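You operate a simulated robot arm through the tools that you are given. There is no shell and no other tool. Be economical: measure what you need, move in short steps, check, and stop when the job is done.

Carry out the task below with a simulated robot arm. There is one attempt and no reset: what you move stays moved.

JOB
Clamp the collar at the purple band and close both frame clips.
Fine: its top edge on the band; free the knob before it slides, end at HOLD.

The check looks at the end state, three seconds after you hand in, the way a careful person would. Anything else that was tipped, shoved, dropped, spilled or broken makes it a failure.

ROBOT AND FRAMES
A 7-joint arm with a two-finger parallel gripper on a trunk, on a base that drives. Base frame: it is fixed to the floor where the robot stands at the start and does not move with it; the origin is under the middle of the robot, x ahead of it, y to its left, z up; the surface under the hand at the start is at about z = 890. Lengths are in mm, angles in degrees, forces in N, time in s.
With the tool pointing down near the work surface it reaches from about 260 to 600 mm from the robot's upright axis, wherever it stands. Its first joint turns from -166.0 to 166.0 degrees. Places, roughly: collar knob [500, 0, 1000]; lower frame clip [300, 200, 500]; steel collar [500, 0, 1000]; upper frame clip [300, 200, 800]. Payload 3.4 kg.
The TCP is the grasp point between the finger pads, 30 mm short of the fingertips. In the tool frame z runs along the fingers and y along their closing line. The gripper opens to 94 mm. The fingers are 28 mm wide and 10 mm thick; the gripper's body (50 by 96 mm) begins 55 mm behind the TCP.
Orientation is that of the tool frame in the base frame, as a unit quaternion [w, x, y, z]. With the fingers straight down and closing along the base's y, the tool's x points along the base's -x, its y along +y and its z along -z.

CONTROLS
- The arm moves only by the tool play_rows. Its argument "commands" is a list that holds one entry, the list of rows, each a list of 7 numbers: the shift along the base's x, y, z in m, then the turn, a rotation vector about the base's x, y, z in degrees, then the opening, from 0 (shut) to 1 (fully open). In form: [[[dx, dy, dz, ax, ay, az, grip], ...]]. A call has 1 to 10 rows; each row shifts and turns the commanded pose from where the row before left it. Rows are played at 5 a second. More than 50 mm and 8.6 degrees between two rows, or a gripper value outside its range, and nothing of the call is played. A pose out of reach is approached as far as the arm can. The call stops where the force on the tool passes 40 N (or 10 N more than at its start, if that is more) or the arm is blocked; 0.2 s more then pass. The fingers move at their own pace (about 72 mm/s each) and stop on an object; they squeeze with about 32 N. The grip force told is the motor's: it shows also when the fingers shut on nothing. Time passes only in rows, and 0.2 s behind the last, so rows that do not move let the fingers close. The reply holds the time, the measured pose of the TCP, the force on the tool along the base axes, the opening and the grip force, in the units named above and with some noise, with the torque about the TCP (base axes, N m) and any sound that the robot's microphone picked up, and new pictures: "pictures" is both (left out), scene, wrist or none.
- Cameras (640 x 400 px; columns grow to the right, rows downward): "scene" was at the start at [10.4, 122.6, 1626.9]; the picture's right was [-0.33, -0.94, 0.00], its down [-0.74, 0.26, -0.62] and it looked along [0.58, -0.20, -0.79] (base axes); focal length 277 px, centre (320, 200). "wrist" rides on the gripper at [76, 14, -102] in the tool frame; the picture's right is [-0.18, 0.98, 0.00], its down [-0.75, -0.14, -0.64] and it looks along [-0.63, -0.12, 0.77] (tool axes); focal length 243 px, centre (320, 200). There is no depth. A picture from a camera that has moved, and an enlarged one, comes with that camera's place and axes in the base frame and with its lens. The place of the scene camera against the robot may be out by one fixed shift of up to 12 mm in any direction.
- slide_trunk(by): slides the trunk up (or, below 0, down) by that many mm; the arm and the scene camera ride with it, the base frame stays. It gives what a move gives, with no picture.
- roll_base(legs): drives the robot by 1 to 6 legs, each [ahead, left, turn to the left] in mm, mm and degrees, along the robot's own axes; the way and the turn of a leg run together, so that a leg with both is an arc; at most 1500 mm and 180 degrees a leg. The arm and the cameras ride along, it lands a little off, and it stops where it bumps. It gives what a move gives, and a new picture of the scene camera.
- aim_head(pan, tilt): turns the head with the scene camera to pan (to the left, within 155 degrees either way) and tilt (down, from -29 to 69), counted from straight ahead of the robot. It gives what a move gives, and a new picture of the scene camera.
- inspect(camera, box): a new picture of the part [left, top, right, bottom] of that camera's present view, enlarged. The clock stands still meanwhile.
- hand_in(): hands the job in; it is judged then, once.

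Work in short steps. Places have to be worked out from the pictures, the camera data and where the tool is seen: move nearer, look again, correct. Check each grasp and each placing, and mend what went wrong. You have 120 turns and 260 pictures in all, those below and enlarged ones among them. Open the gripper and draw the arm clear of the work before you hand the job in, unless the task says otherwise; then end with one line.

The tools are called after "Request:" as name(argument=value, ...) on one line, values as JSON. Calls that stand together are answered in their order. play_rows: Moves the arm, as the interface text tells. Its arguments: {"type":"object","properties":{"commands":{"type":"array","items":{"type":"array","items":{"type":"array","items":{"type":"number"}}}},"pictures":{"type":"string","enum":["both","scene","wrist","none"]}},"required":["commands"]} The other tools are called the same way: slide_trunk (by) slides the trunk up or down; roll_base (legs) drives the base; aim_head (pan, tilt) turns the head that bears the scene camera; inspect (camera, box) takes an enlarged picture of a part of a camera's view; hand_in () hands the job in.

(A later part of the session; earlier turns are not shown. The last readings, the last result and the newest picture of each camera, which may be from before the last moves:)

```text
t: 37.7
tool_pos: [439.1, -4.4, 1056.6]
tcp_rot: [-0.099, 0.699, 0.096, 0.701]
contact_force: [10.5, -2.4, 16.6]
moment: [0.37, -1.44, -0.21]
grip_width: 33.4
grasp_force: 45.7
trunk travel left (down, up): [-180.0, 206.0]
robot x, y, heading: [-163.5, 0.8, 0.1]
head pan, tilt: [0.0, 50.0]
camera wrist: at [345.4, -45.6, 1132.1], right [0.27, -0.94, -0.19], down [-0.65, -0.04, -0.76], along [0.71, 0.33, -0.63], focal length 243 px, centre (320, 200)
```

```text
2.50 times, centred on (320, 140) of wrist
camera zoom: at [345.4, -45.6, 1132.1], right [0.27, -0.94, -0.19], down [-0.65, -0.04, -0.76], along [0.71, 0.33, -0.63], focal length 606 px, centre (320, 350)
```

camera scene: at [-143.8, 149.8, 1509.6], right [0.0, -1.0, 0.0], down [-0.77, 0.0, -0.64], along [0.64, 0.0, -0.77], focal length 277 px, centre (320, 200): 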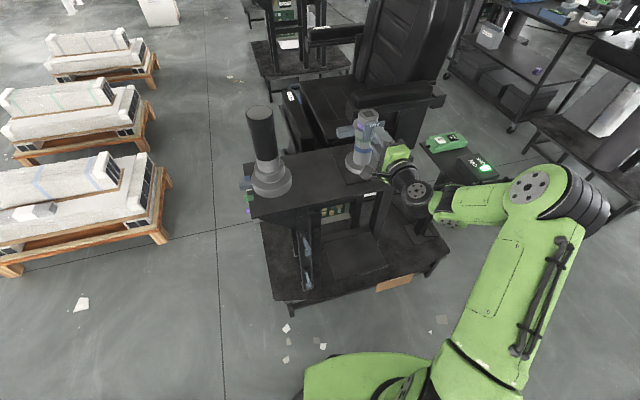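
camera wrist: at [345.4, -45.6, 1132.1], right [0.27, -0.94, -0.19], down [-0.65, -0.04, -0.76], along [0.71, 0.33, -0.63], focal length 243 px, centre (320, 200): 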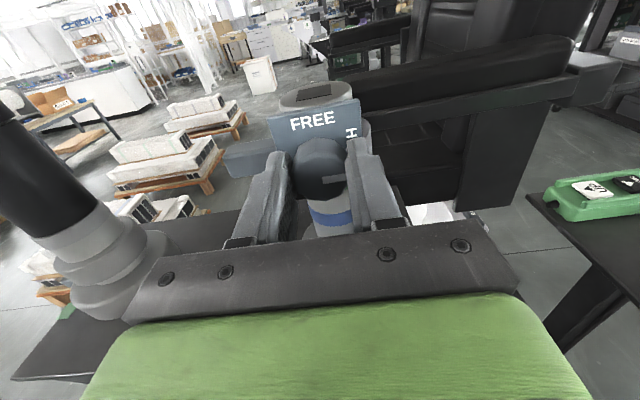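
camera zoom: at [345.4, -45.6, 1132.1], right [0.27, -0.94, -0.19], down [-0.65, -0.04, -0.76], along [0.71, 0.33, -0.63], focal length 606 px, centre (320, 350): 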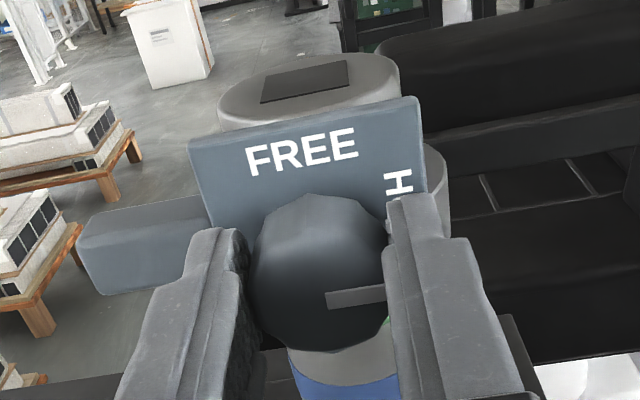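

The pointer is back at HOLD. I'll open and retreat along the axis to check.

Request:
play_rows(commands=[[[0, 0, 0, 0, 0, 0, 1], [0, 0, 0, 0, 0, 0, 1], [0, 0, 0, 0, 0, 0, 1], [-0.03, -0.0086, 0, 0, 0, 0, 1], [-0.03, -0.0086, 0, 0, 0, 0, 1], [-0.03, -0.0086, 0, 0, 0, 0, 1], [0, 0, 0, 0, 0, 0, 1]]], pictures="wrist")

Request:
inspect(camera="wrist", box=[240, 60, 400, 220])

Request:
inspect(camera="scene", box=[340, 100, 400, 150])

```text
t: 39.3
tool_pos: [349.4, -29.3, 1056.1]
tcp_rot: [-0.101, 0.7, 0.098, 0.701]
contact_force: [-0.1, 0.5, 0.7]
moment: [0.0, 0.03, -0.01]
grip_width: 94.0
grasp_force: 0.0
trunk travel left (down, up): [-180.0, 206.0]
robot x, y, heading: [-160.4, 0.4, 0.1]
head pan, tilt: [0.0, 50.0]
camera wrist: at [256.6, -69.1, 1132.0], right [0.27, -0.94, -0.19], down [-0.66, -0.04, -0.75], along [0.7, 0.33, -0.63], focal length 243 px, centre (320, 200)
```

wrist: 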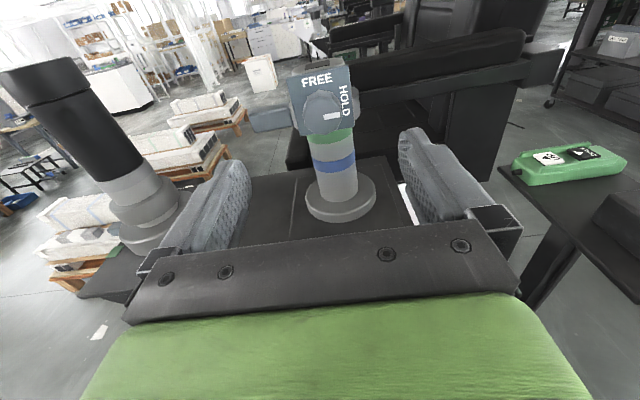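

```text
2.50 times, centred on (320, 140) of wrist
camera zoom: at [256.6, -69.1, 1132.0], right [0.27, -0.94, -0.19], down [-0.66, -0.04, -0.75], along [0.7, 0.33, -0.63], focal length 606 px, centre (320, 350)
```

zoom: 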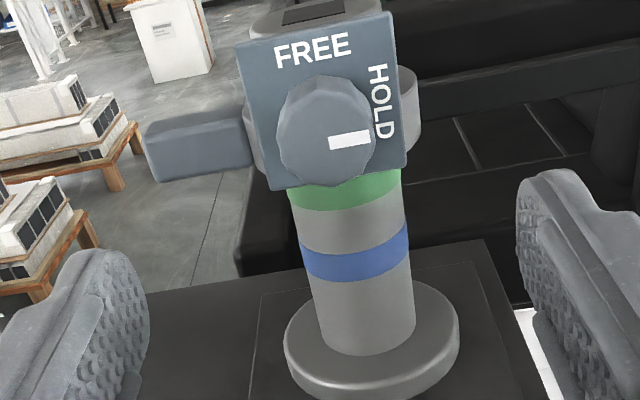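

```text
8.00 times, centred on (370, 125) of scene
camera zoom: at [-143.2, 147.6, 1509.9], right [0.0, -1.0, 0.0], down [-0.77, 0.0, -0.64], along [0.64, 0.0, -0.77], focal length 2214 px, centre (-80, 800)
```

zoom: 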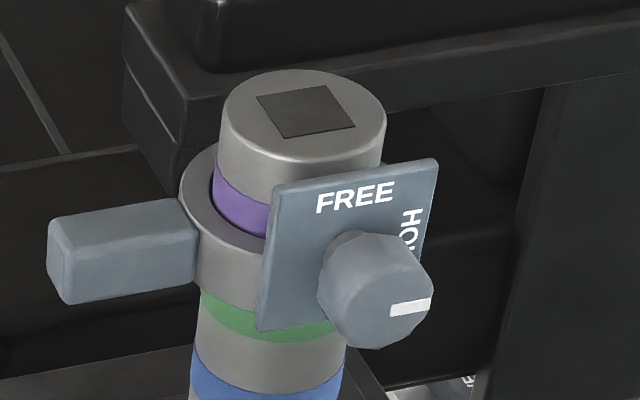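

HOLD is confirmed, but the collar may have settled 2–3 mm. I'll roll to the side-camera pose, offset to the left, to measure the top edge against the band.

Request:
play_rows(commands=[[[0, 0.01, 0, -8.17, -2.34, 0, 1], [0, 0.01, 0, -8.17, -2.34, 0, 1], [0, 0.01, 0, -8.17, -2.34, 0, 1], [0, 0.01, 0, -8.17, -2.34, 0, 1], [0, 0.01, 0, -8.17, -2.34, 0, 1], [0, 0.01, 0, -8.17, -2.34, 0, 1], [0, 0, 0, -8.17, -2.34, 0, 1], [0, 0, 0, -8.17, -2.34, 0, 1], [0, 0, 0, -8.17, -2.34, 0, 1], [0, 0, 0, -8.17, -2.34, 0, 1]]], pictures="wrist")

Request:
inspect(camera="wrist", box=[240, 60, 400, 220])

```text
t: 41.5
tool_pos: [348.1, 30.5, 1057.1]
tcp_rot: [0.399, 0.449, 0.546, 0.584]
contact_force: [0.8, 0.3, 0.3]
moment: [0.0, 0.01, -0.03]
grip_width: 94.1
grasp_force: 0.0
trunk travel left (down, up): [-180.0, 206.0]
robot x, y, heading: [-161.7, -0.2, 0.2]
head pan, tilt: [0.0, 50.0]
camera wrist: at [231.1, 75.6, 1076.9], right [0.08, -0.26, 0.96], down [-0.41, -0.89, -0.21], along [0.91, -0.38, -0.17], focal length 243 px, centre (320, 200)
```

wrist: 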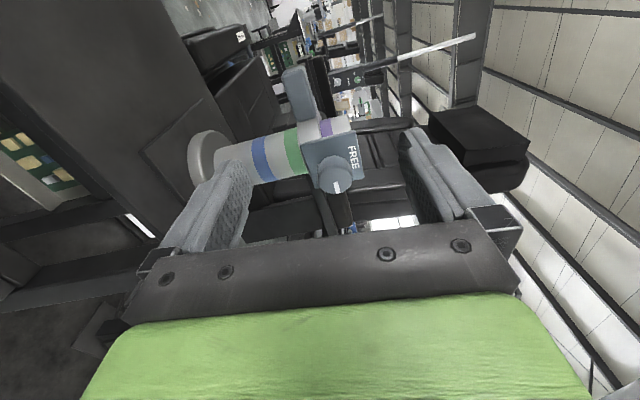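

```text
2.50 times, centred on (320, 140) of wrist
camera zoom: at [231.1, 75.6, 1076.9], right [0.08, -0.26, 0.96], down [-0.41, -0.89, -0.21], along [0.91, -0.38, -0.17], focal length 606 px, centre (320, 350)
```

zoom: 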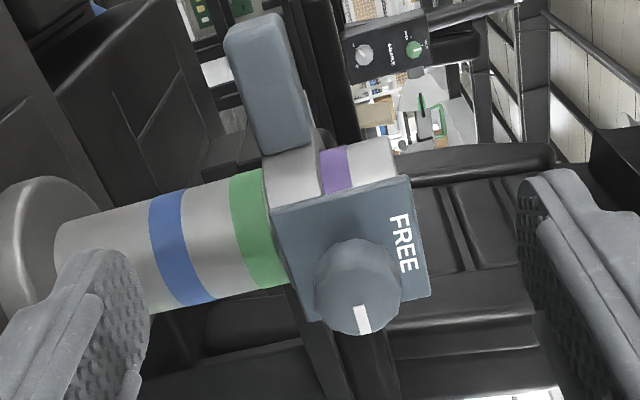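

Request:
inspect(camera="wrist", box=[300, 105, 350, 145])

Request:
inspect(camera="wrist", box=[230, 100, 360, 190])

```text
10.00 times, centred on (325, 125) of wrist
camera zoom: at [231.1, 75.6, 1076.9], right [0.08, -0.26, 0.96], down [-0.41, -0.89, -0.21], along [0.91, -0.38, -0.17], focal length 2426 px, centre (270, 950)
```

zoom: 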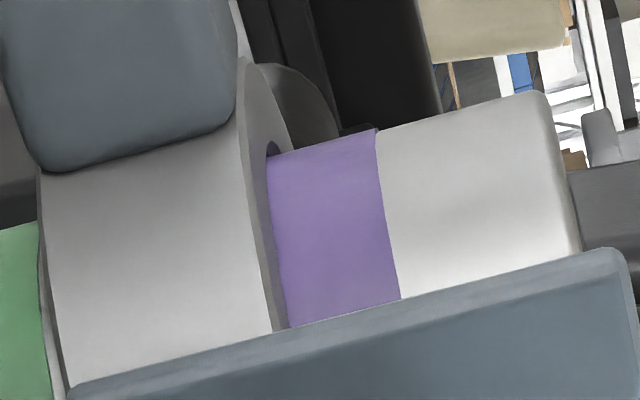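

```text
4.44 times, centred on (295, 145) of wrist
camera zoom: at [231.1, 75.6, 1076.9], right [0.08, -0.26, 0.96], down [-0.41, -0.89, -0.21], along [0.91, -0.38, -0.17], focal length 1078 px, centre (431, 444)
```

zoom: 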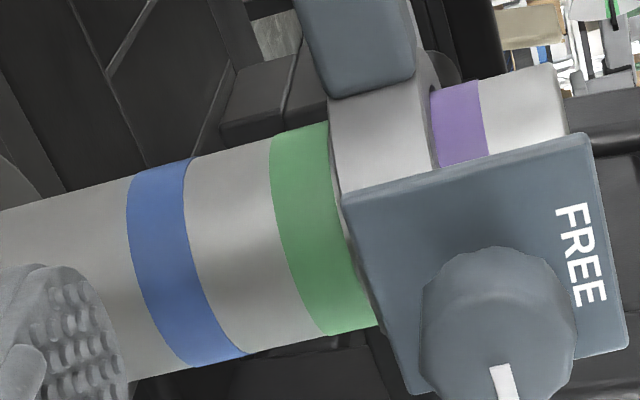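

The side view shows about 12.5 mm of purple above the collar edge, in a band about 17 mm wide. The edge is on the band but roughly 4 mm below centre, because the grip was slightly off the knob axis. I'll regrip and raise it 4 mm: first roll back and approach.

Request:
play_rows(commands=[[[0, -0.01, 0, 8.17, 2.34, 0, 1], [0, -0.01, 0, 8.17, 2.34, 0, 1], [0, -0.01, 0, 8.17, 2.34, 0, 1], [0, -0.01, 0, 8.17, 2.34, 0, 1], [0, -0.01, 0, 8.17, 2.34, 0, 1], [0, -0.01, 0, 8.17, 2.34, 0, 1], [0, 0, 0, 8.17, 2.34, 0, 1], [0, 0, 0, 8.17, 2.34, 0, 1], [0, 0, 0, 8.17, 2.34, 0, 1], [0, 0, -0.002, 8.17, 2.34, 0, 1]]], pictures="none")

Request:
play_rows(commands=[[[0.03, 0.0086, 0, 0, 0, 0, 1], [0.03, 0.0086, 0, 0, 0, 0, 1], [0.015, 0.0043, 0, 0, 0, 0, 1], [0.013, 0.0036, 0, 0, 0, 0, 1], [0, 0, 0, 0, 0, 0, 1]]], pictures="wrist")

Request:
inspect(camera="wrist", box=[220, 60, 420, 220])

```text
t: 43.7
tool_pos: [347.9, -28.8, 1054.3]
tcp_rot: [-0.099, 0.7, 0.096, 0.701]
contact_force: [0.3, -0.3, 0.2]
moment: [0.01, -0.02, 0.03]
grip_width: 94.0
grasp_force: 0.0
trunk travel left (down, up): [-180.0, 206.0]
robot x, y, heading: [-154.8, 0.2, -0.0]
head pan, tilt: [0.0, 50.0]
```

```text
t: 44.9
tool_pos: [436.9, -5.2, 1052.5]
tcp_rot: [-0.099, 0.7, 0.097, 0.701]
contact_force: [-0.1, 0.1, -0.3]
moment: [-0.01, 0.01, 0.02]
grip_width: 94.1
grasp_force: 0.1
trunk travel left (down, up): [-180.0, 206.0]
robot x, y, heading: [-158.9, 1.1, -0.2]
head pan, tilt: [0.0, 50.0]
camera wrist: at [344.2, -45.3, 1128.0], right [0.27, -0.94, -0.19], down [-0.66, -0.04, -0.75], along [0.71, 0.33, -0.63], focal length 243 px, centre (320, 200)
```

wrist: 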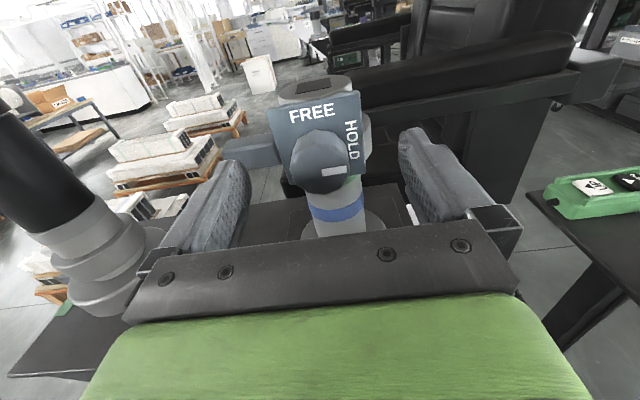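

```text
2.50 times, centred on (320, 140) of wrist
camera zoom: at [344.2, -45.3, 1128.0], right [0.27, -0.94, -0.19], down [-0.66, -0.04, -0.75], along [0.71, 0.33, -0.63], focal length 606 px, centre (320, 350)
```

zoom: 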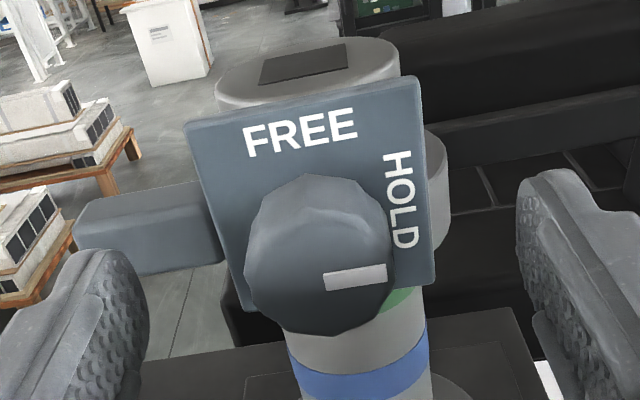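

The knob sits about 6 mm above the tool axis here. I'll raise to centre it and check.

Request:
play_rows(commands=[[[0, 0, 0.0055, 0, 0, 0, 1], [0, 0, 0, 0, 0, 0, 1]]], pictures="none")

Request:
inspect(camera="wrist", box=[260, 100, 380, 200])

```text
t: 45.5
tool_pos: [437.0, -5.1, 1058.8]
tcp_rot: [-0.099, 0.7, 0.097, 0.701]
contact_force: [0.9, 0.6, -0.2]
moment: [0.02, -0.01, -0.01]
grip_width: 94.1
grasp_force: 0.0
trunk travel left (down, up): [-180.0, 206.0]
robot x, y, heading: [-155.9, 0.5, 0.1]
head pan, tilt: [0.0, 50.0]
```

```text
4.00 times, centred on (320, 150) of wrist
camera zoom: at [344.1, -45.3, 1133.9], right [0.27, -0.94, -0.19], down [-0.66, -0.04, -0.75], along [0.71, 0.33, -0.63], focal length 970 px, centre (320, 400)
```

zoom: 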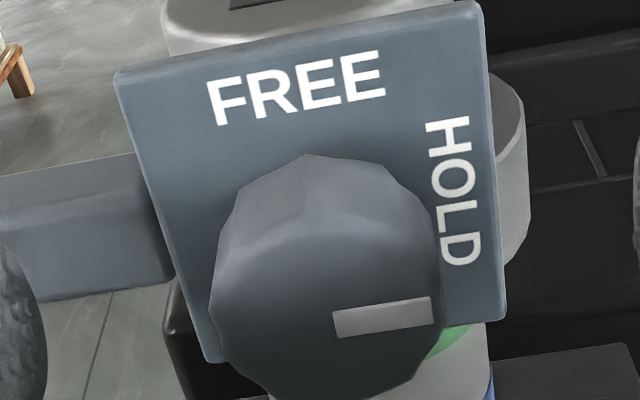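

Centred now. I'll close and turn to FREE.

Request:
play_rows(commands=[[[0, 0, 0, 0, 0, 0, 0], [0, 0, 0, 0, 0, 0, 0], [0, 0, 0, 0, 0, 0, 0], [0, 0, 0, 0, 0, 0, 0], [0, 0, 0, -8.17, -2.34, 0, 0], [0, 0, 0, -8.17, -2.34, 0, 0], [0, 0, 0, -8.17, -2.34, 0, 0], [0, 0, 0, -8.17, -2.34, 0, 0], [0, 0, 0, -8.17, -2.34, 0, 0], [0, 0, 0, 0, 0, 0, 0]]], pictures="none")

Request:
play_rows(commands=[[[0, 0, 0, -8.17, -2.34, 0, 0], [0, 0, 0, -8.17, -2.34, 0, 0], [0, 0, 0, -8.17, -2.34, 0, 0], [0, 0, 0, -8.17, -2.34, 0, 0], [0, 0, 0, -8.17, -2.34, 0, 0], [0, 0, 0, -4.6, -1.3, 0, 0], [0, 0, 0, 0, 0, 0, 0]]], pictures="wrist")

Request:
inspect(camera="wrist", box=[220, 60, 420, 200])

```text
t: 47.7
tool_pos: [437.2, -2.8, 1058.4]
tcp_rot: [0.16, 0.617, 0.348, 0.687]
contact_force: [-12.5, 6.4, -16.6]
moment: [-0.19, 0.95, 0.32]
grip_width: 33.3
grasp_force: 45.1
trunk travel left (down, up): [-180.0, 206.0]
robot x, y, heading: [-159.6, -2.1, -0.0]
head pan, tilt: [0.0, 50.0]
```

```text
t: 49.3
tool_pos: [436.6, -1.5, 1061.7]
tcp_rot: [0.425, 0.424, 0.564, 0.567]
contact_force: [-3.7, 12.6, -1.3]
moment: [0.12, -0.27, 1.14]
grip_width: 33.1
grasp_force: 45.1
trunk travel left (down, up): [-180.0, 206.0]
robot x, y, heading: [-162.7, -1.3, -0.0]
head pan, tilt: [0.0, 50.0]
camera wrist: at [318.3, 44.2, 1075.8], right [0.05, -0.18, 0.98], down [-0.4, -0.9, -0.15], along [0.91, -0.39, -0.12], focal length 243 px, centre (320, 200)
```

wrist: 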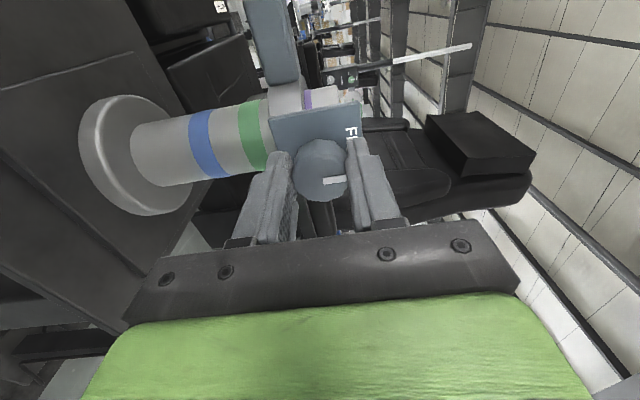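

```text
2.86 times, centred on (320, 130) of wrist
camera zoom: at [318.3, 44.2, 1075.8], right [0.05, -0.18, 0.98], down [-0.4, -0.9, -0.15], along [0.91, -0.39, -0.12], focal length 693 px, centre (320, 400)
```

zoom: 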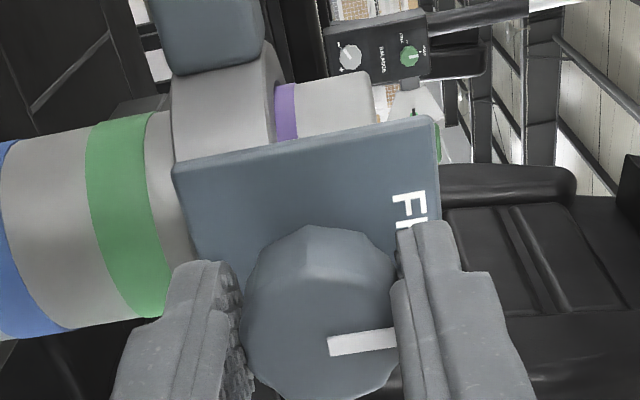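

Freeing it re-centred the knob in the fingers, leaving about 5 mm of purple showing. Last time turning to HOLD dropped it about 3.6 mm, so I'll add 1 mm and turn back to HOLD, aiming for mid-band.

Request:
play_rows(commands=[[[0, 0, 0.001, 0, 0, 0, 0], [0, 0, 0, 8.17, 2.34, 0, 0], [0, 0, 0, 8.17, 2.34, 0, 0], [0, 0, 0, 8.17, 2.34, 0, 0], [0, 0, 0, 8.17, 2.34, 0, 0], [0, 0, 0, 8.17, 2.34, 0, 0], [0, 0, 0, 0, 0, 0, 0]]], pictures="none")

Request:
inspect(camera="scene", box=[340, 100, 400, 150])

Request:
play_rows(commands=[[[0, 0, 0, 8.17, 2.34, 0, 0], [0, 0, 0, 8.17, 2.34, 0, 0], [0, 0, 0, 8.17, 2.34, 0, 0], [0, 0, 0, 8.17, 2.34, 0, 0], [0, 0, 0, 8.17, 2.34, 0, 0], [0, 0, 0, 4.7, 1.3, 0, 0], [0, 0, 0, 0, 0, 0, 0]]], pictures="none")

Request:
inspect(camera="scene", box=[340, 100, 400, 150])

```text
t: 50.9
tool_pos: [436.7, -2.0, 1061.5]
tcp_rot: [0.188, 0.601, 0.371, 0.682]
contact_force: [4.5, 13.6, 7.4]
moment: [0.16, -0.44, 0.4]
grip_width: 33.3
grasp_force: 44.6
trunk travel left (down, up): [-180.0, 206.0]
robot x, y, heading: [-159.9, 0.8, 0.1]
head pan, tilt: [0.0, 50.0]
```

```text
8.00 times, centred on (370, 125) of scene
camera zoom: at [-143.7, 150.3, 1509.6], right [0.0, -1.0, 0.0], down [-0.77, 0.0, -0.64], along [0.64, 0.0, -0.77], focal length 2214 px, centre (-80, 800)
```

zoom: 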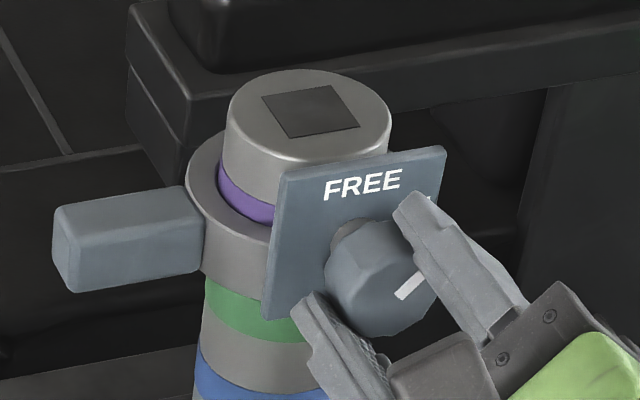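

```text
t: 52.5
tool_pos: [436.8, -4.2, 1061.0]
tcp_rot: [-0.099, 0.699, 0.095, 0.701]
contact_force: [8.1, 2.7, 10.1]
moment: [0.21, -1.33, -0.14]
grip_width: 33.3
grasp_force: 45.3
trunk travel left (down, up): [-180.0, 206.0]
robot x, y, heading: [-159.1, -0.3, 0.0]
head pan, tilt: [0.0, 50.0]
```

```text
8.00 times, centred on (370, 125) of scene
camera zoom: at [-143.4, 148.0, 1509.8], right [0.0, -1.0, 0.0], down [-0.77, 0.0, -0.64], along [0.64, 0.0, -0.77], focal length 2214 px, centre (-80, 800)
```

zoom: 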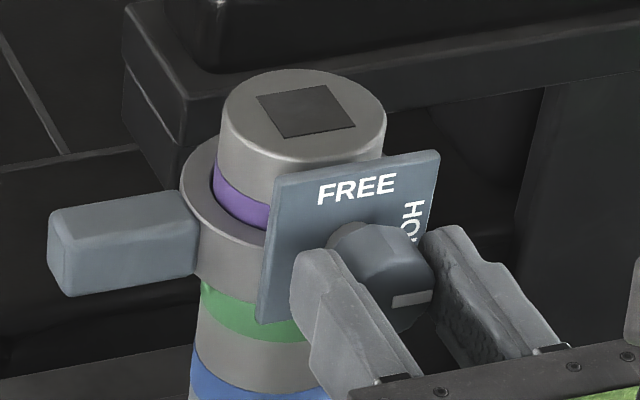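

Now at HOLD again and visibly higher than before. I'll open, retreat, and go to the same measuring view as last time.

Request:
play_rows(commands=[[[0, 0, 0, 0, 0, 0, 1], [0, 0, 0, 0, 0, 0, 1], [0, 0, 0, 0, 0, 0, 1], [-0.03, -0.0086, 0, 0, 0, 0, 1], [-0.03, -0.0086, 0, 0, 0, 0, 1], [-0.03, -0.0086, 0, 0, 0, 0, 1], [0, 0, 0, 0, 0, 0, 1]]], pictures="none")

Request:
inspect(camera="wrist", box=[240, 60, 400, 220])

Request:
play_rows(commands=[[[0, 0.01, 0, -8.17, -2.34, 0, 1], [0, 0.01, 0, -8.17, -2.34, 0, 1], [0, 0.01, 0, -8.17, -2.34, 0, 1], [0, 0.01, 0, -8.17, -2.34, 0, 1], [0, 0.01, 0, -8.17, -2.34, 0, 1], [0, 0.01, 0, -8.17, -2.34, 0, 1], [0, 0, 0, -8.17, -2.34, 0, 1], [0, 0, 0, -8.17, -2.34, 0, 1], [0, 0, 0, -8.17, -2.34, 0, 1], [0, 0, 0, -8.17, -2.34, 0, 1]]], pictures="none")

Request:
inspect(camera="wrist", box=[300, 100, 350, 140])

```text
t: 54.1
tool_pos: [346.0, -32.7, 1061.3]
tcp_rot: [-0.1, 0.7, 0.098, 0.701]
contact_force: [0.0, 0.8, 0.1]
moment: [0.01, -0.01, -0.03]
grip_width: 94.1
grasp_force: 0.1
trunk travel left (down, up): [-180.0, 206.0]
robot x, y, heading: [-160.6, 1.1, -0.0]
head pan, tilt: [0.0, 50.0]
```

```text
2.50 times, centred on (320, 140) of wrist
camera zoom: at [253.4, -73.9, 1136.0], right [0.27, -0.94, -0.19], down [-0.66, -0.04, -0.75], along [0.71, 0.33, -0.63], focal length 606 px, centre (320, 350)
```

zoom: 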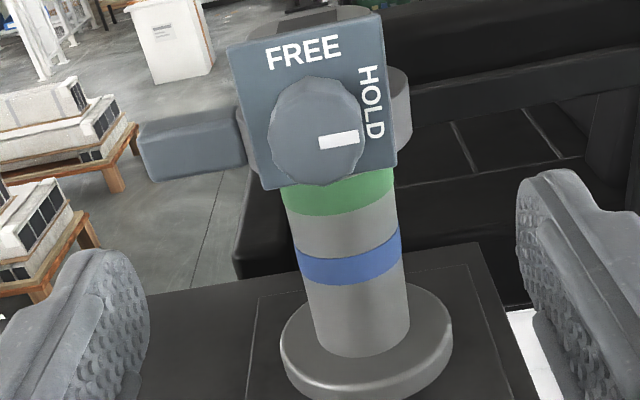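

```text
t: 56.3
tool_pos: [346.0, 30.2, 1060.6]
tcp_rot: [0.399, 0.449, 0.546, 0.584]
contact_force: [0.0, -0.9, 0.5]
moment: [-0.04, 0.0, 0.0]
grip_width: 93.9
grasp_force: 0.1
trunk travel left (down, up): [-180.0, 206.0]
robot x, y, heading: [-162.3, 1.3, -0.2]
head pan, tilt: [0.0, 50.0]
```

```text
10.00 times, centred on (325, 120) of wrist
camera zoom: at [228.8, 74.1, 1081.9], right [0.08, -0.26, 0.96], down [-0.41, -0.89, -0.21], along [0.91, -0.38, -0.17], focal length 2426 px, centre (270, 1000)
```

zoom: 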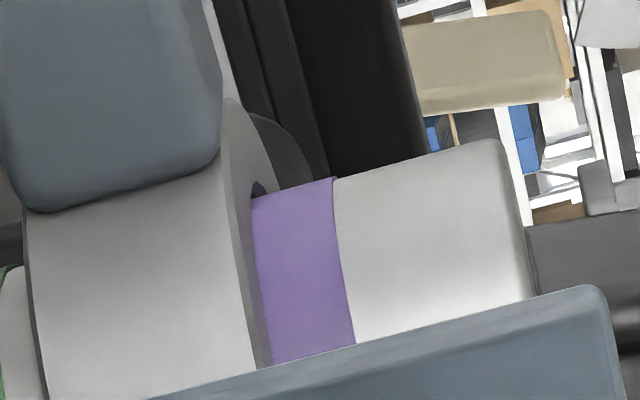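

About 9.5 mm of the 17 mm band shows above the edge, so the collar is clamped mid-band at HOLD. Now for the clips: I'll look at them with the head.

Request:
aim_head(pan=6, tilt=62)

Request:
inspect(camera="scene", box=[260, 120, 380, 240])

```text
t: 57.1
tool_pos: [346.1, 29.3, 1060.6]
tcp_rot: [0.398, 0.451, 0.546, 0.584]
contact_force: [-0.6, 1.3, -0.9]
moment: [0.03, -0.01, 0.03]
grip_width: 93.8
grasp_force: 0.0
trunk travel left (down, up): [-180.0, 206.0]
robot x, y, heading: [-162.2, 1.9, -0.1]
head pan, tilt: [6.0, 62.0]
camera scene: at [-156.6, 154.1, 1495.1], right [0.1, -0.99, 0.0], down [-0.88, -0.09, -0.47], along [0.47, 0.05, -0.88], focal length 277 px, centre (320, 200)
```

scene: 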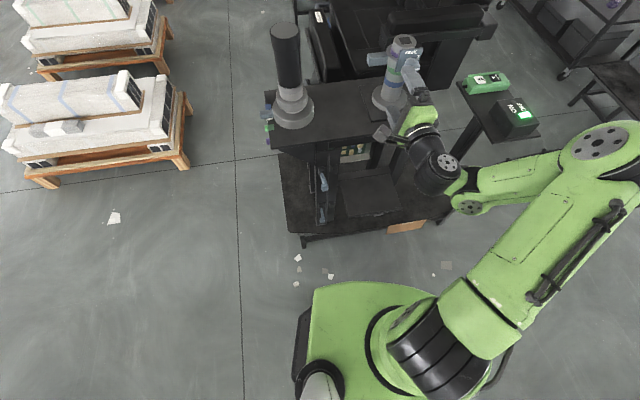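

```text
3.33 times, centred on (320, 180) of scene
camera zoom: at [-156.6, 154.1, 1495.1], right [0.1, -0.99, 0.0], down [-0.88, -0.09, -0.47], along [0.47, 0.05, -0.88], focal length 922 px, centre (320, 267)
```

zoom: 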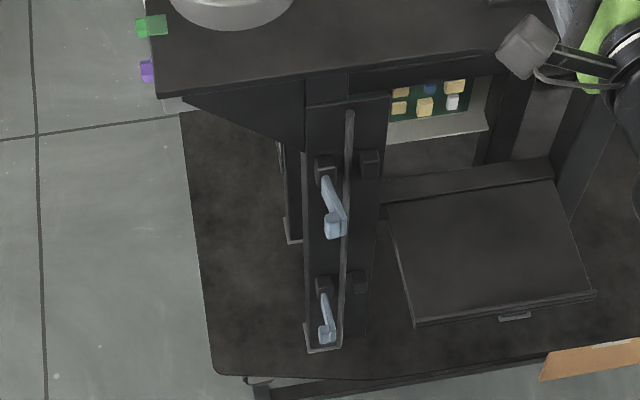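

The clips are levers on a vertical board whose normal is turned about 17°. I'll back off and turn to face it squarely, then view it with the wrist camera.

Request:
roll_base(legs=[[-150, 0, 0], [0, 0, 17]])

```text
t: 59.4
tool_pos: [165.1, 173.8, 1061.4]
tcp_rot: [0.31, 0.366, 0.605, 0.636]
contact_force: [0.7, 0.6, -0.2]
moment: [0.01, -0.02, -0.02]
grip_width: 94.1
grasp_force: 0.1
trunk travel left (down, up): [-180.0, 206.0]
robot x, y, heading: [-310.7, 1.3, 16.7]
head pan, tilt: [6.0, 62.0]
camera scene: at [-354.5, 149.0, 1495.0], right [0.39, -0.92, 0.0], down [-0.81, -0.34, -0.47], along [0.43, 0.18, -0.88], focal length 277 px, centre (320, 200)
```

scene: 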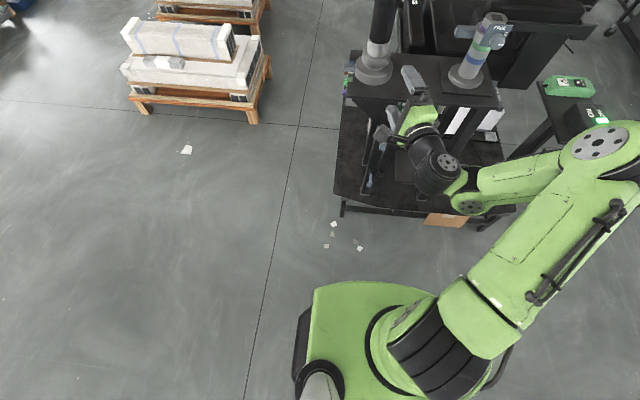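

Now I'll roll back to camera-up and yaw to about 17°, then drop the trunk and look at the upper clip.

Request:
play_rows(commands=[[[0, 0, 0, 7.13, 4.63, 0, 1], [0, 0, 0, 7.13, 4.63, 0, 1], [0, 0, 0, 7.13, 4.63, 0, 1], [0, 0, 0, 7.13, 4.63, 0, 1], [0, 0, 0, 7.13, 4.63, 0, 1], [0, 0, 0, 7.13, 4.63, 0, 1], [0, 0, 0, 7.13, 4.63, 0, 1], [0, 0, 0, 7.13, 4.63, 0, 1], [0, 0, 0, 7.13, 4.63, 0, 1], [0, 0, 0, 7.13, 4.63, 0, 1]]], pictures="none")

Request:
play_rows(commands=[[[0, 0, 0, 0, 0, -8, 1], [0, 0, 0, 0, 0, -8, 1], [0, 0, 0, 0, 0, 0, 1]]], pictures="none")

Request:
slide_trunk(by=-150)

Request:
play_rows(commands=[[[0, 0, 0, 0, 0, 0, 1]]])

```text
t: 61.6
tool_pos: [163.5, 174.2, 1061.5]
tcp_rot: [-0.203, 0.68, 0.199, 0.676]
contact_force: [0.2, 1.3, 0.4]
moment: [0.0, 0.0, 0.01]
grip_width: 94.1
grasp_force: 0.0
trunk travel left (down, up): [-180.0, 206.0]
robot x, y, heading: [-313.1, 0.8, 16.7]
head pan, tilt: [6.0, 62.0]
```

```text
t: 62.4
tool_pos: [159.9, 190.3, 1047.2]
tcp_rot: [-0.144, 0.717, 0.148, 0.666]
contact_force: [0.1, -0.5, 0.2]
moment: [0.02, 0.03, 0.02]
grip_width: 93.9
grasp_force: 0.2
out of reach, approached as far as the arm can: row 1, 2
trunk travel left (down, up): [-180.0, 206.0]
robot x, y, heading: [-313.7, 2.7, 16.6]
head pan, tilt: [6.0, 62.0]
```

```text
t: 64.2
tool_pos: [158.7, 191.2, 896.0]
tcp_rot: [-0.145, 0.717, 0.15, 0.666]
contact_force: [-0.5, 0.2, 0.0]
moment: [0.01, 0.0, -0.03]
grip_width: 94.0
grasp_force: 0.0
trunk travel left (down, up): [-30.0, 356.0]
robot x, y, heading: [-312.4, 4.5, 16.7]
head pan, tilt: [6.0, 62.0]
```

```text
t: 64.5
tool_pos: [159.0, 192.0, 895.9]
tcp_rot: [-0.144, 0.717, 0.149, 0.665]
contact_force: [-0.1, -1.1, 0.9]
moment: [-0.02, -0.01, -0.01]
grip_width: 94.1
grasp_force: 0.0
trunk travel left (down, up): [-30.0, 356.0]
robot x, y, heading: [-314.2, -2.9, 16.8]
head pan, tilt: [6.0, 62.0]
camera scene: at [-354.4, 148.8, 1344.1], right [0.39, -0.92, 0.0], down [-0.81, -0.34, -0.47], along [0.43, 0.18, -0.88], focal length 277 px, centre (320, 200)
camera wrist: at [77.9, 139.3, 978.9], right [0.39, -0.9, -0.19], down [-0.69, -0.15, -0.7], along [0.61, 0.41, -0.68], focal length 243 px, centre (320, 200)
```

scene: 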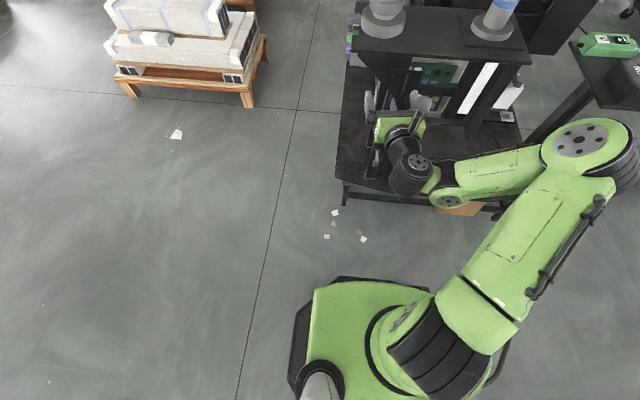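
wrist: 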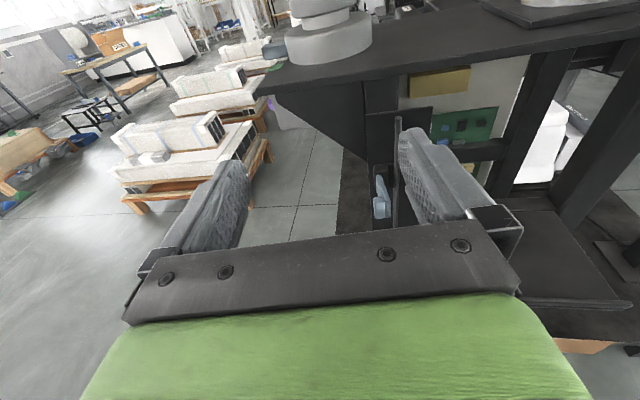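

Request:
inspect(camera="wrist", box=[330, 90, 470, 235])

```text
2.76 times, centred on (400, 162) of wrist
camera zoom: at [77.9, 139.3, 978.9], right [0.39, -0.9, -0.19], down [-0.69, -0.15, -0.7], along [0.61, 0.41, -0.68], focal length 669 px, centre (99, 303)
```

zoom: 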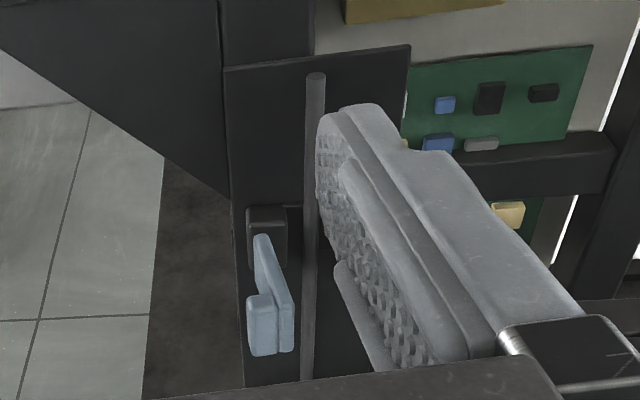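

The finger partly hides the clip's right half. I'll shift right and lower for an unobstructed view.

Request:
play_rows(commands=[[[-0.005, -0.025, -0.02, 0, 0, 0, 1], [-0.005, -0.025, -0.02, 0, 0, 0, 1], [-0.005, -0.025, -0.02, 0, 0, 0, 1], [0, 0, 0, 0, 0, 0, 1]]], pictures="wrist")

Request:
inspect(camera="wrist", box=[240, 60, 400, 230])

```text
t: 65.5
tool_pos: [144.4, 114.3, 835.4]
tcp_rot: [-0.144, 0.717, 0.149, 0.666]
contact_force: [-0.4, -0.6, -0.2]
moment: [-0.01, 0.04, 0.02]
grip_width: 94.0
grasp_force: 0.0
trunk travel left (down, up): [-30.0, 356.0]
robot x, y, heading: [-313.2, 2.9, 16.5]
head pan, tilt: [6.0, 62.0]
camera wrist: at [62.6, 63.8, 917.1], right [0.39, -0.9, -0.19], down [-0.69, -0.15, -0.7], along [0.61, 0.4, -0.68], focal length 243 px, centre (320, 200)
```

wrist: 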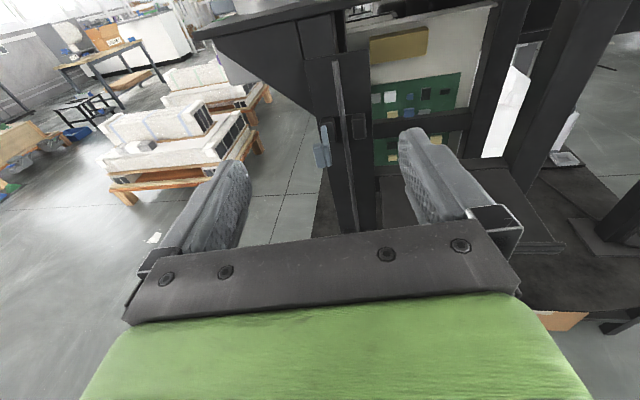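

```text
2.35 times, centred on (320, 145) of wrist
camera zoom: at [62.6, 63.8, 917.1], right [0.39, -0.9, -0.19], down [-0.69, -0.15, -0.7], along [0.61, 0.4, -0.68], focal length 571 px, centre (320, 329)
```

zoom: 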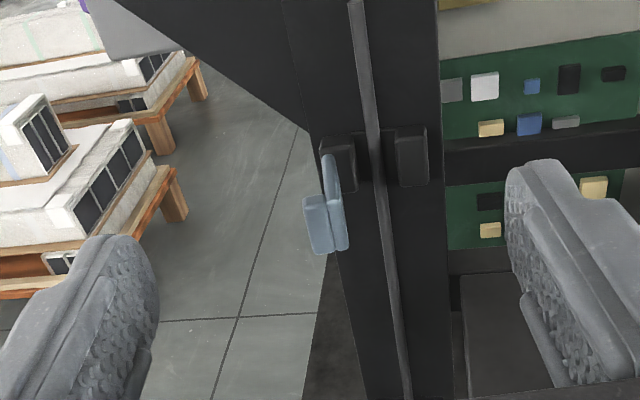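

Triangulated: pivot block (355, 210, 745), lever tab (294, 198, 742), catch block (368, 168, 744). The lever sticks straight out and must swing about a vertical axis to the right onto the catch. I'll shut the fingers and stage to the left of the tab.

Request:
play_rows(commands=[[[0.0, 0.027, -0.023, 0, 0, 0, 0], [0.0, 0.027, -0.023, 0, 0, 0, 0], [0.015, 0.027, -0.023, 0, 0, 0, 0], [0.03, 0.027, -0.021, 0, 0, 0, 0], [0.026, 0.012, 0, 0, 0, 0, 0], [0, 0, 0, 0, 0, 0, 0]]])

Request:
inspect(camera="wrist", box=[240, 80, 440, 230])

```text
t: 67.0
tool_pos: [215.6, 235.3, 744.9]
tcp_rot: [-0.144, 0.717, 0.15, 0.666]
contact_force: [0.5, -0.1, -0.4]
moment: [-0.04, -0.04, 0.01]
grip_width: 0.3
grasp_force: 31.9
trunk travel left (down, up): [-30.0, 356.0]
robot x, y, heading: [-310.0, 1.5, 16.5]
head pan, tilt: [6.0, 62.0]
camera scene: at [-354.4, 148.8, 1344.1], right [0.39, -0.92, 0.0], down [-0.81, -0.34, -0.47], along [0.43, 0.18, -0.88], focal length 277 px, centre (320, 200)
camera wrist: at [134.6, 184.1, 827.5], right [0.39, -0.9, -0.19], down [-0.69, -0.15, -0.7], along [0.61, 0.4, -0.68], focal length 243 px, centre (320, 200)
```

scene: 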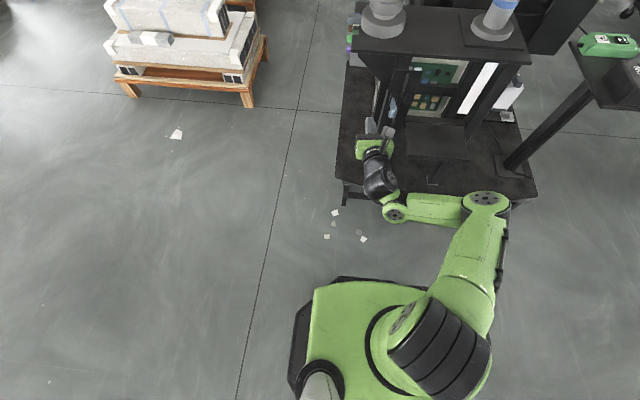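
wrist: 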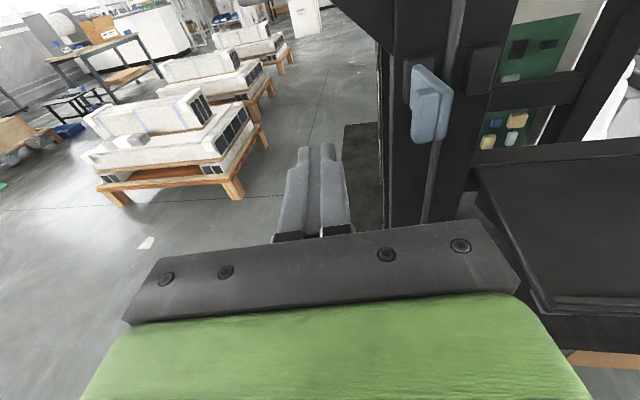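

```text
2.67 times, centred on (340, 155) of wrist
camera zoom: at [134.6, 184.1, 827.5], right [0.39, -0.9, -0.19], down [-0.69, -0.15, -0.7], along [0.61, 0.4, -0.68], focal length 647 px, centre (267, 320)
```

zoom: 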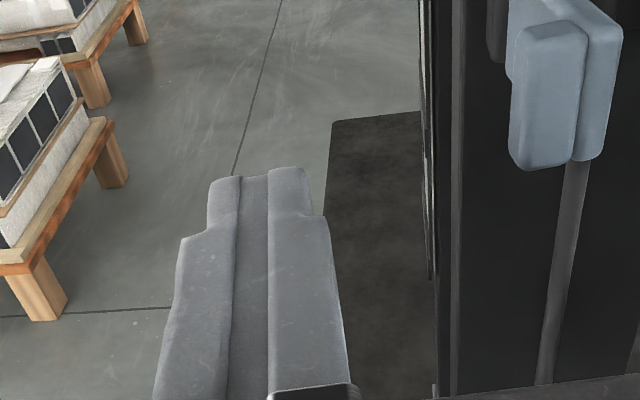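

The fingers are clear to the left of the tab. I'll advance so the tips are just past the tab's depth, then sweep right until contact.

Request:
play_rows(commands=[[[0.022, 0.0095, 0, 0, 0, 0, 0], [0.022, 0.0095, 0, 0, 0, 0, 0], [0.0058, -0.019, 0, 0, 0, 0, 0], [0.0058, -0.019, 0, 0, 0, 0, 0], [0, 0, 0, 0, 0, 0, 0]]], pictures="wrist")

Request:
inspect(camera="wrist", box=[240, 80, 440, 230])

```text
t: 68.2
tool_pos: [270.8, 216.4, 746.2]
tcp_rot: [-0.144, 0.717, 0.149, 0.665]
contact_force: [0.0, -0.1, -0.2]
moment: [0.0, -0.01, -0.02]
grip_width: 0.0
grasp_force: 32.3
trunk travel left (down, up): [-30.0, 356.0]
robot x, y, heading: [-307.9, 0.1, 16.6]
head pan, tilt: [6.0, 62.0]
camera wrist: at [189.7, 165.6, 828.5], right [0.39, -0.9, -0.19], down [-0.7, -0.15, -0.7], along [0.61, 0.41, -0.68], focal length 243 px, centre (320, 200)
```

wrist: 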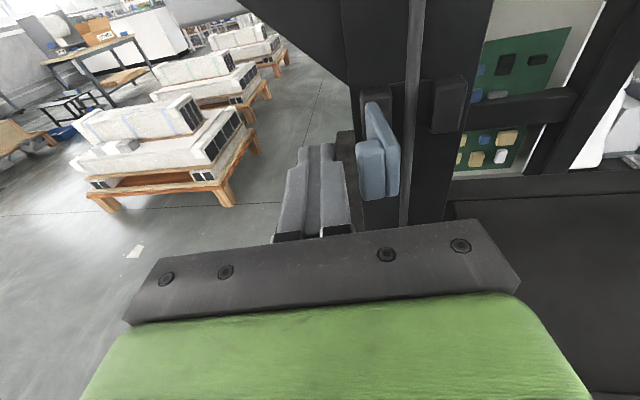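

```text
2.67 times, centred on (340, 155) of wrist
camera zoom: at [189.7, 165.6, 828.5], right [0.39, -0.9, -0.19], down [-0.7, -0.15, -0.7], along [0.61, 0.41, -0.68], focal length 647 px, centre (267, 320)
```

zoom: 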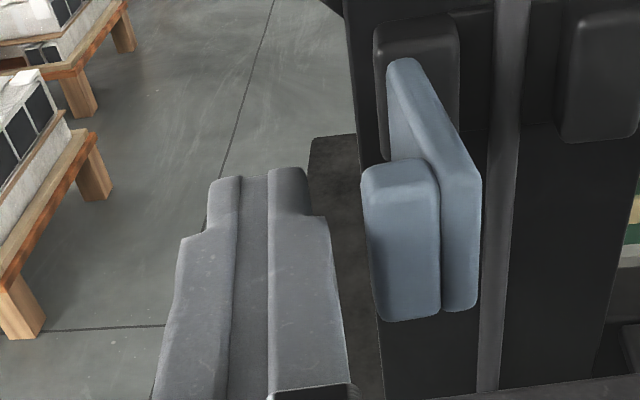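

The tips are level with the tab with about a 15 mm gap. I'll push right in small steps.

Request:
play_rows(commands=[[[0.0029, -0.0096, -0.001, 0, 0, 0, 0], [0.0029, -0.0096, -0.001, 0, 0, 0, 0], [0.0029, -0.0096, 0, 0, 0, 0, 0], [0.0029, -0.0096, 0, 0, 0, 0, 0], [0.0029, -0.0096, 0, 0, 0, 0, 0], [0, 0, 0, 0, 0, 0, 0]]], pictures="wrist")

Request:
inspect(camera="wrist", box=[240, 80, 440, 230])

```text
t: 69.5
tool_pos: [284.6, 169.1, 744.8]
tcp_rot: [-0.145, 0.717, 0.149, 0.666]
contact_force: [0.5, -0.2, 0.6]
moment: [-0.03, -0.03, 0.03]
grip_width: 0.0
grasp_force: 32.1
trunk travel left (down, up): [-30.0, 356.0]
robot x, y, heading: [-310.6, 1.1, 16.8]
head pan, tilt: [6.0, 62.0]
camera wrist: at [204.2, 117.2, 827.2], right [0.39, -0.9, -0.19], down [-0.69, -0.15, -0.7], along [0.61, 0.41, -0.68], focal length 243 px, centre (320, 200)
```

wrist: 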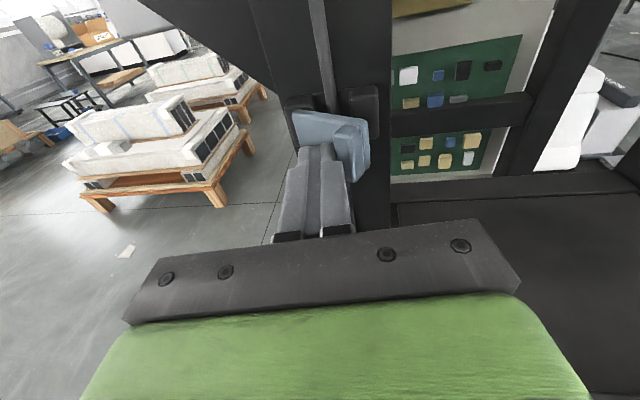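

```text
2.67 times, centred on (340, 155) of wrist
camera zoom: at [204.2, 117.2, 827.2], right [0.39, -0.9, -0.19], down [-0.69, -0.15, -0.7], along [0.61, 0.41, -0.68], focal length 647 px, centre (267, 320)
```

zoom: 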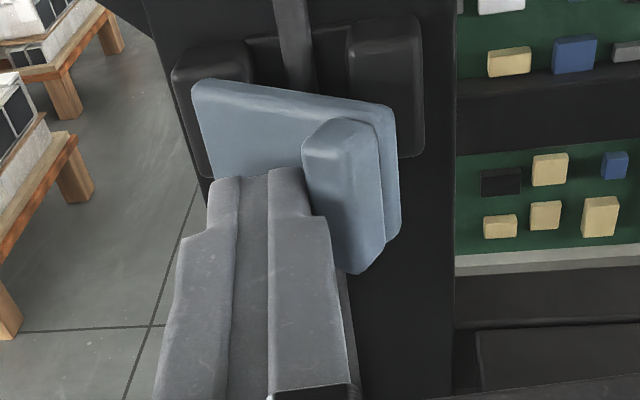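

The lever swung easily to about 60°. I'll continue right and inward, pressing the strap toward the catch.

Request:
play_rows(commands=[[[0.0029, -0.0096, 0, 0, 0, 0, 0], [0.0035, -0.0075, 0, 0, 0, 0, 0], [0.0057, -0.0024, 0, 0, 0, 0, 0], [0.0057, 0.0005, 0, 0, 0, 0, 0], [0.0057, 0.0017, 0, 0, 0, 0, 0], [0.0057, 0.0017, 0, 0, 0, 0, 0], [0, 0, 0, 0, 0, 0, 0]]], pictures="wrist")

Request:
inspect(camera="wrist", box=[240, 80, 440, 230])

```text
t: 70.9
tool_pos: [305.6, 159.2, 743.7]
tcp_rot: [-0.151, 0.716, 0.154, 0.664]
contact_force: [-10.9, -0.2, 4.7]
moment: [0.02, -0.28, 0.07]
grip_width: 0.0
grasp_force: 31.8
trunk travel left (down, up): [-30.0, 356.0]
robot x, y, heading: [-311.8, 2.8, 16.6]
head pan, tilt: [6.0, 62.0]
stopped in row 6: the force on the tool passed its limit at 41 N (the readings are from after the stop); the commanded pose is now the measured one
camera wrist: at [225.9, 105.0, 827.1], right [0.4, -0.89, -0.2], down [-0.69, -0.16, -0.7], along [0.6, 0.42, -0.69], focal length 243 px, centre (320, 200)
```

wrist: 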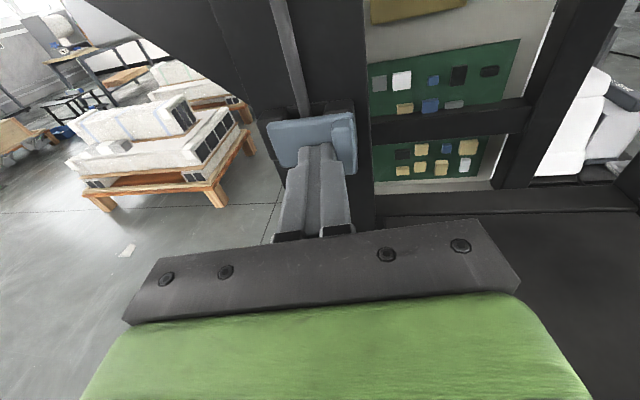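

```text
2.67 times, centred on (340, 155) of wrist
camera zoom: at [225.9, 105.0, 827.1], right [0.4, -0.89, -0.2], down [-0.69, -0.16, -0.7], along [0.6, 0.42, -0.69], focal length 647 px, centre (267, 320)
```

zoom: 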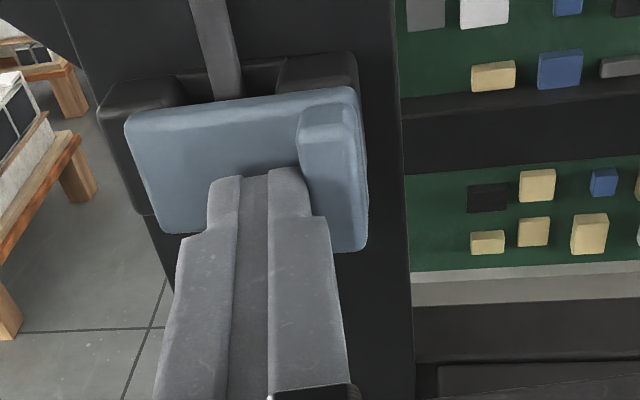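

The strap now lies across both blocks, with a 41 N stop. I'll back off and check that it stays seated.

Request:
play_rows(commands=[[[-0.02, -0.008, 0, 0, 0, 0, 0], [-0.03, -0.012, 0, 0, 0, 0, 0], [-0.03, -0.012, 0, 0, 0, 0, 0], [0, 0, 0, 0, 0, 0, 0]]], pictures="wrist")

Request:
inspect(camera="wrist", box=[260, 60, 400, 170])

```text
t: 71.9
tool_pos: [227.7, 123.0, 741.7]
tcp_rot: [-0.15, 0.717, 0.154, 0.663]
contact_force: [-0.6, -0.1, -0.1]
moment: [-0.02, 0.0, 0.01]
grip_width: 0.1
grasp_force: 31.9
trunk travel left (down, up): [-30.0, 356.0]
robot x, y, heading: [-312.6, -0.1, 16.8]
head pan, tilt: [6.0, 62.0]
camera wrist: at [148.5, 70.1, 825.4], right [0.4, -0.9, -0.19], down [-0.7, -0.16, -0.7], along [0.6, 0.41, -0.69], focal length 243 px, centre (320, 200)
```

wrist: 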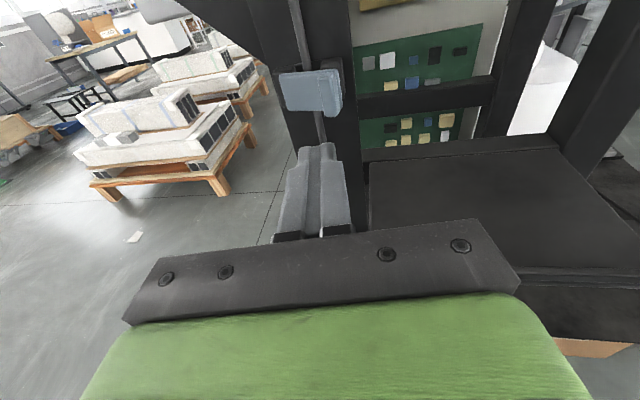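

```text
3.64 times, centred on (330, 115) of wrist
camera zoom: at [148.5, 70.1, 825.4], right [0.4, -0.9, -0.19], down [-0.7, -0.16, -0.7], along [0.6, 0.41, -0.69], focal length 882 px, centre (284, 509)
```

zoom: 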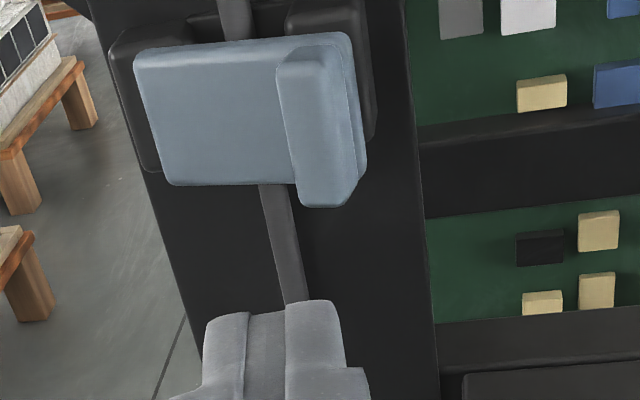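

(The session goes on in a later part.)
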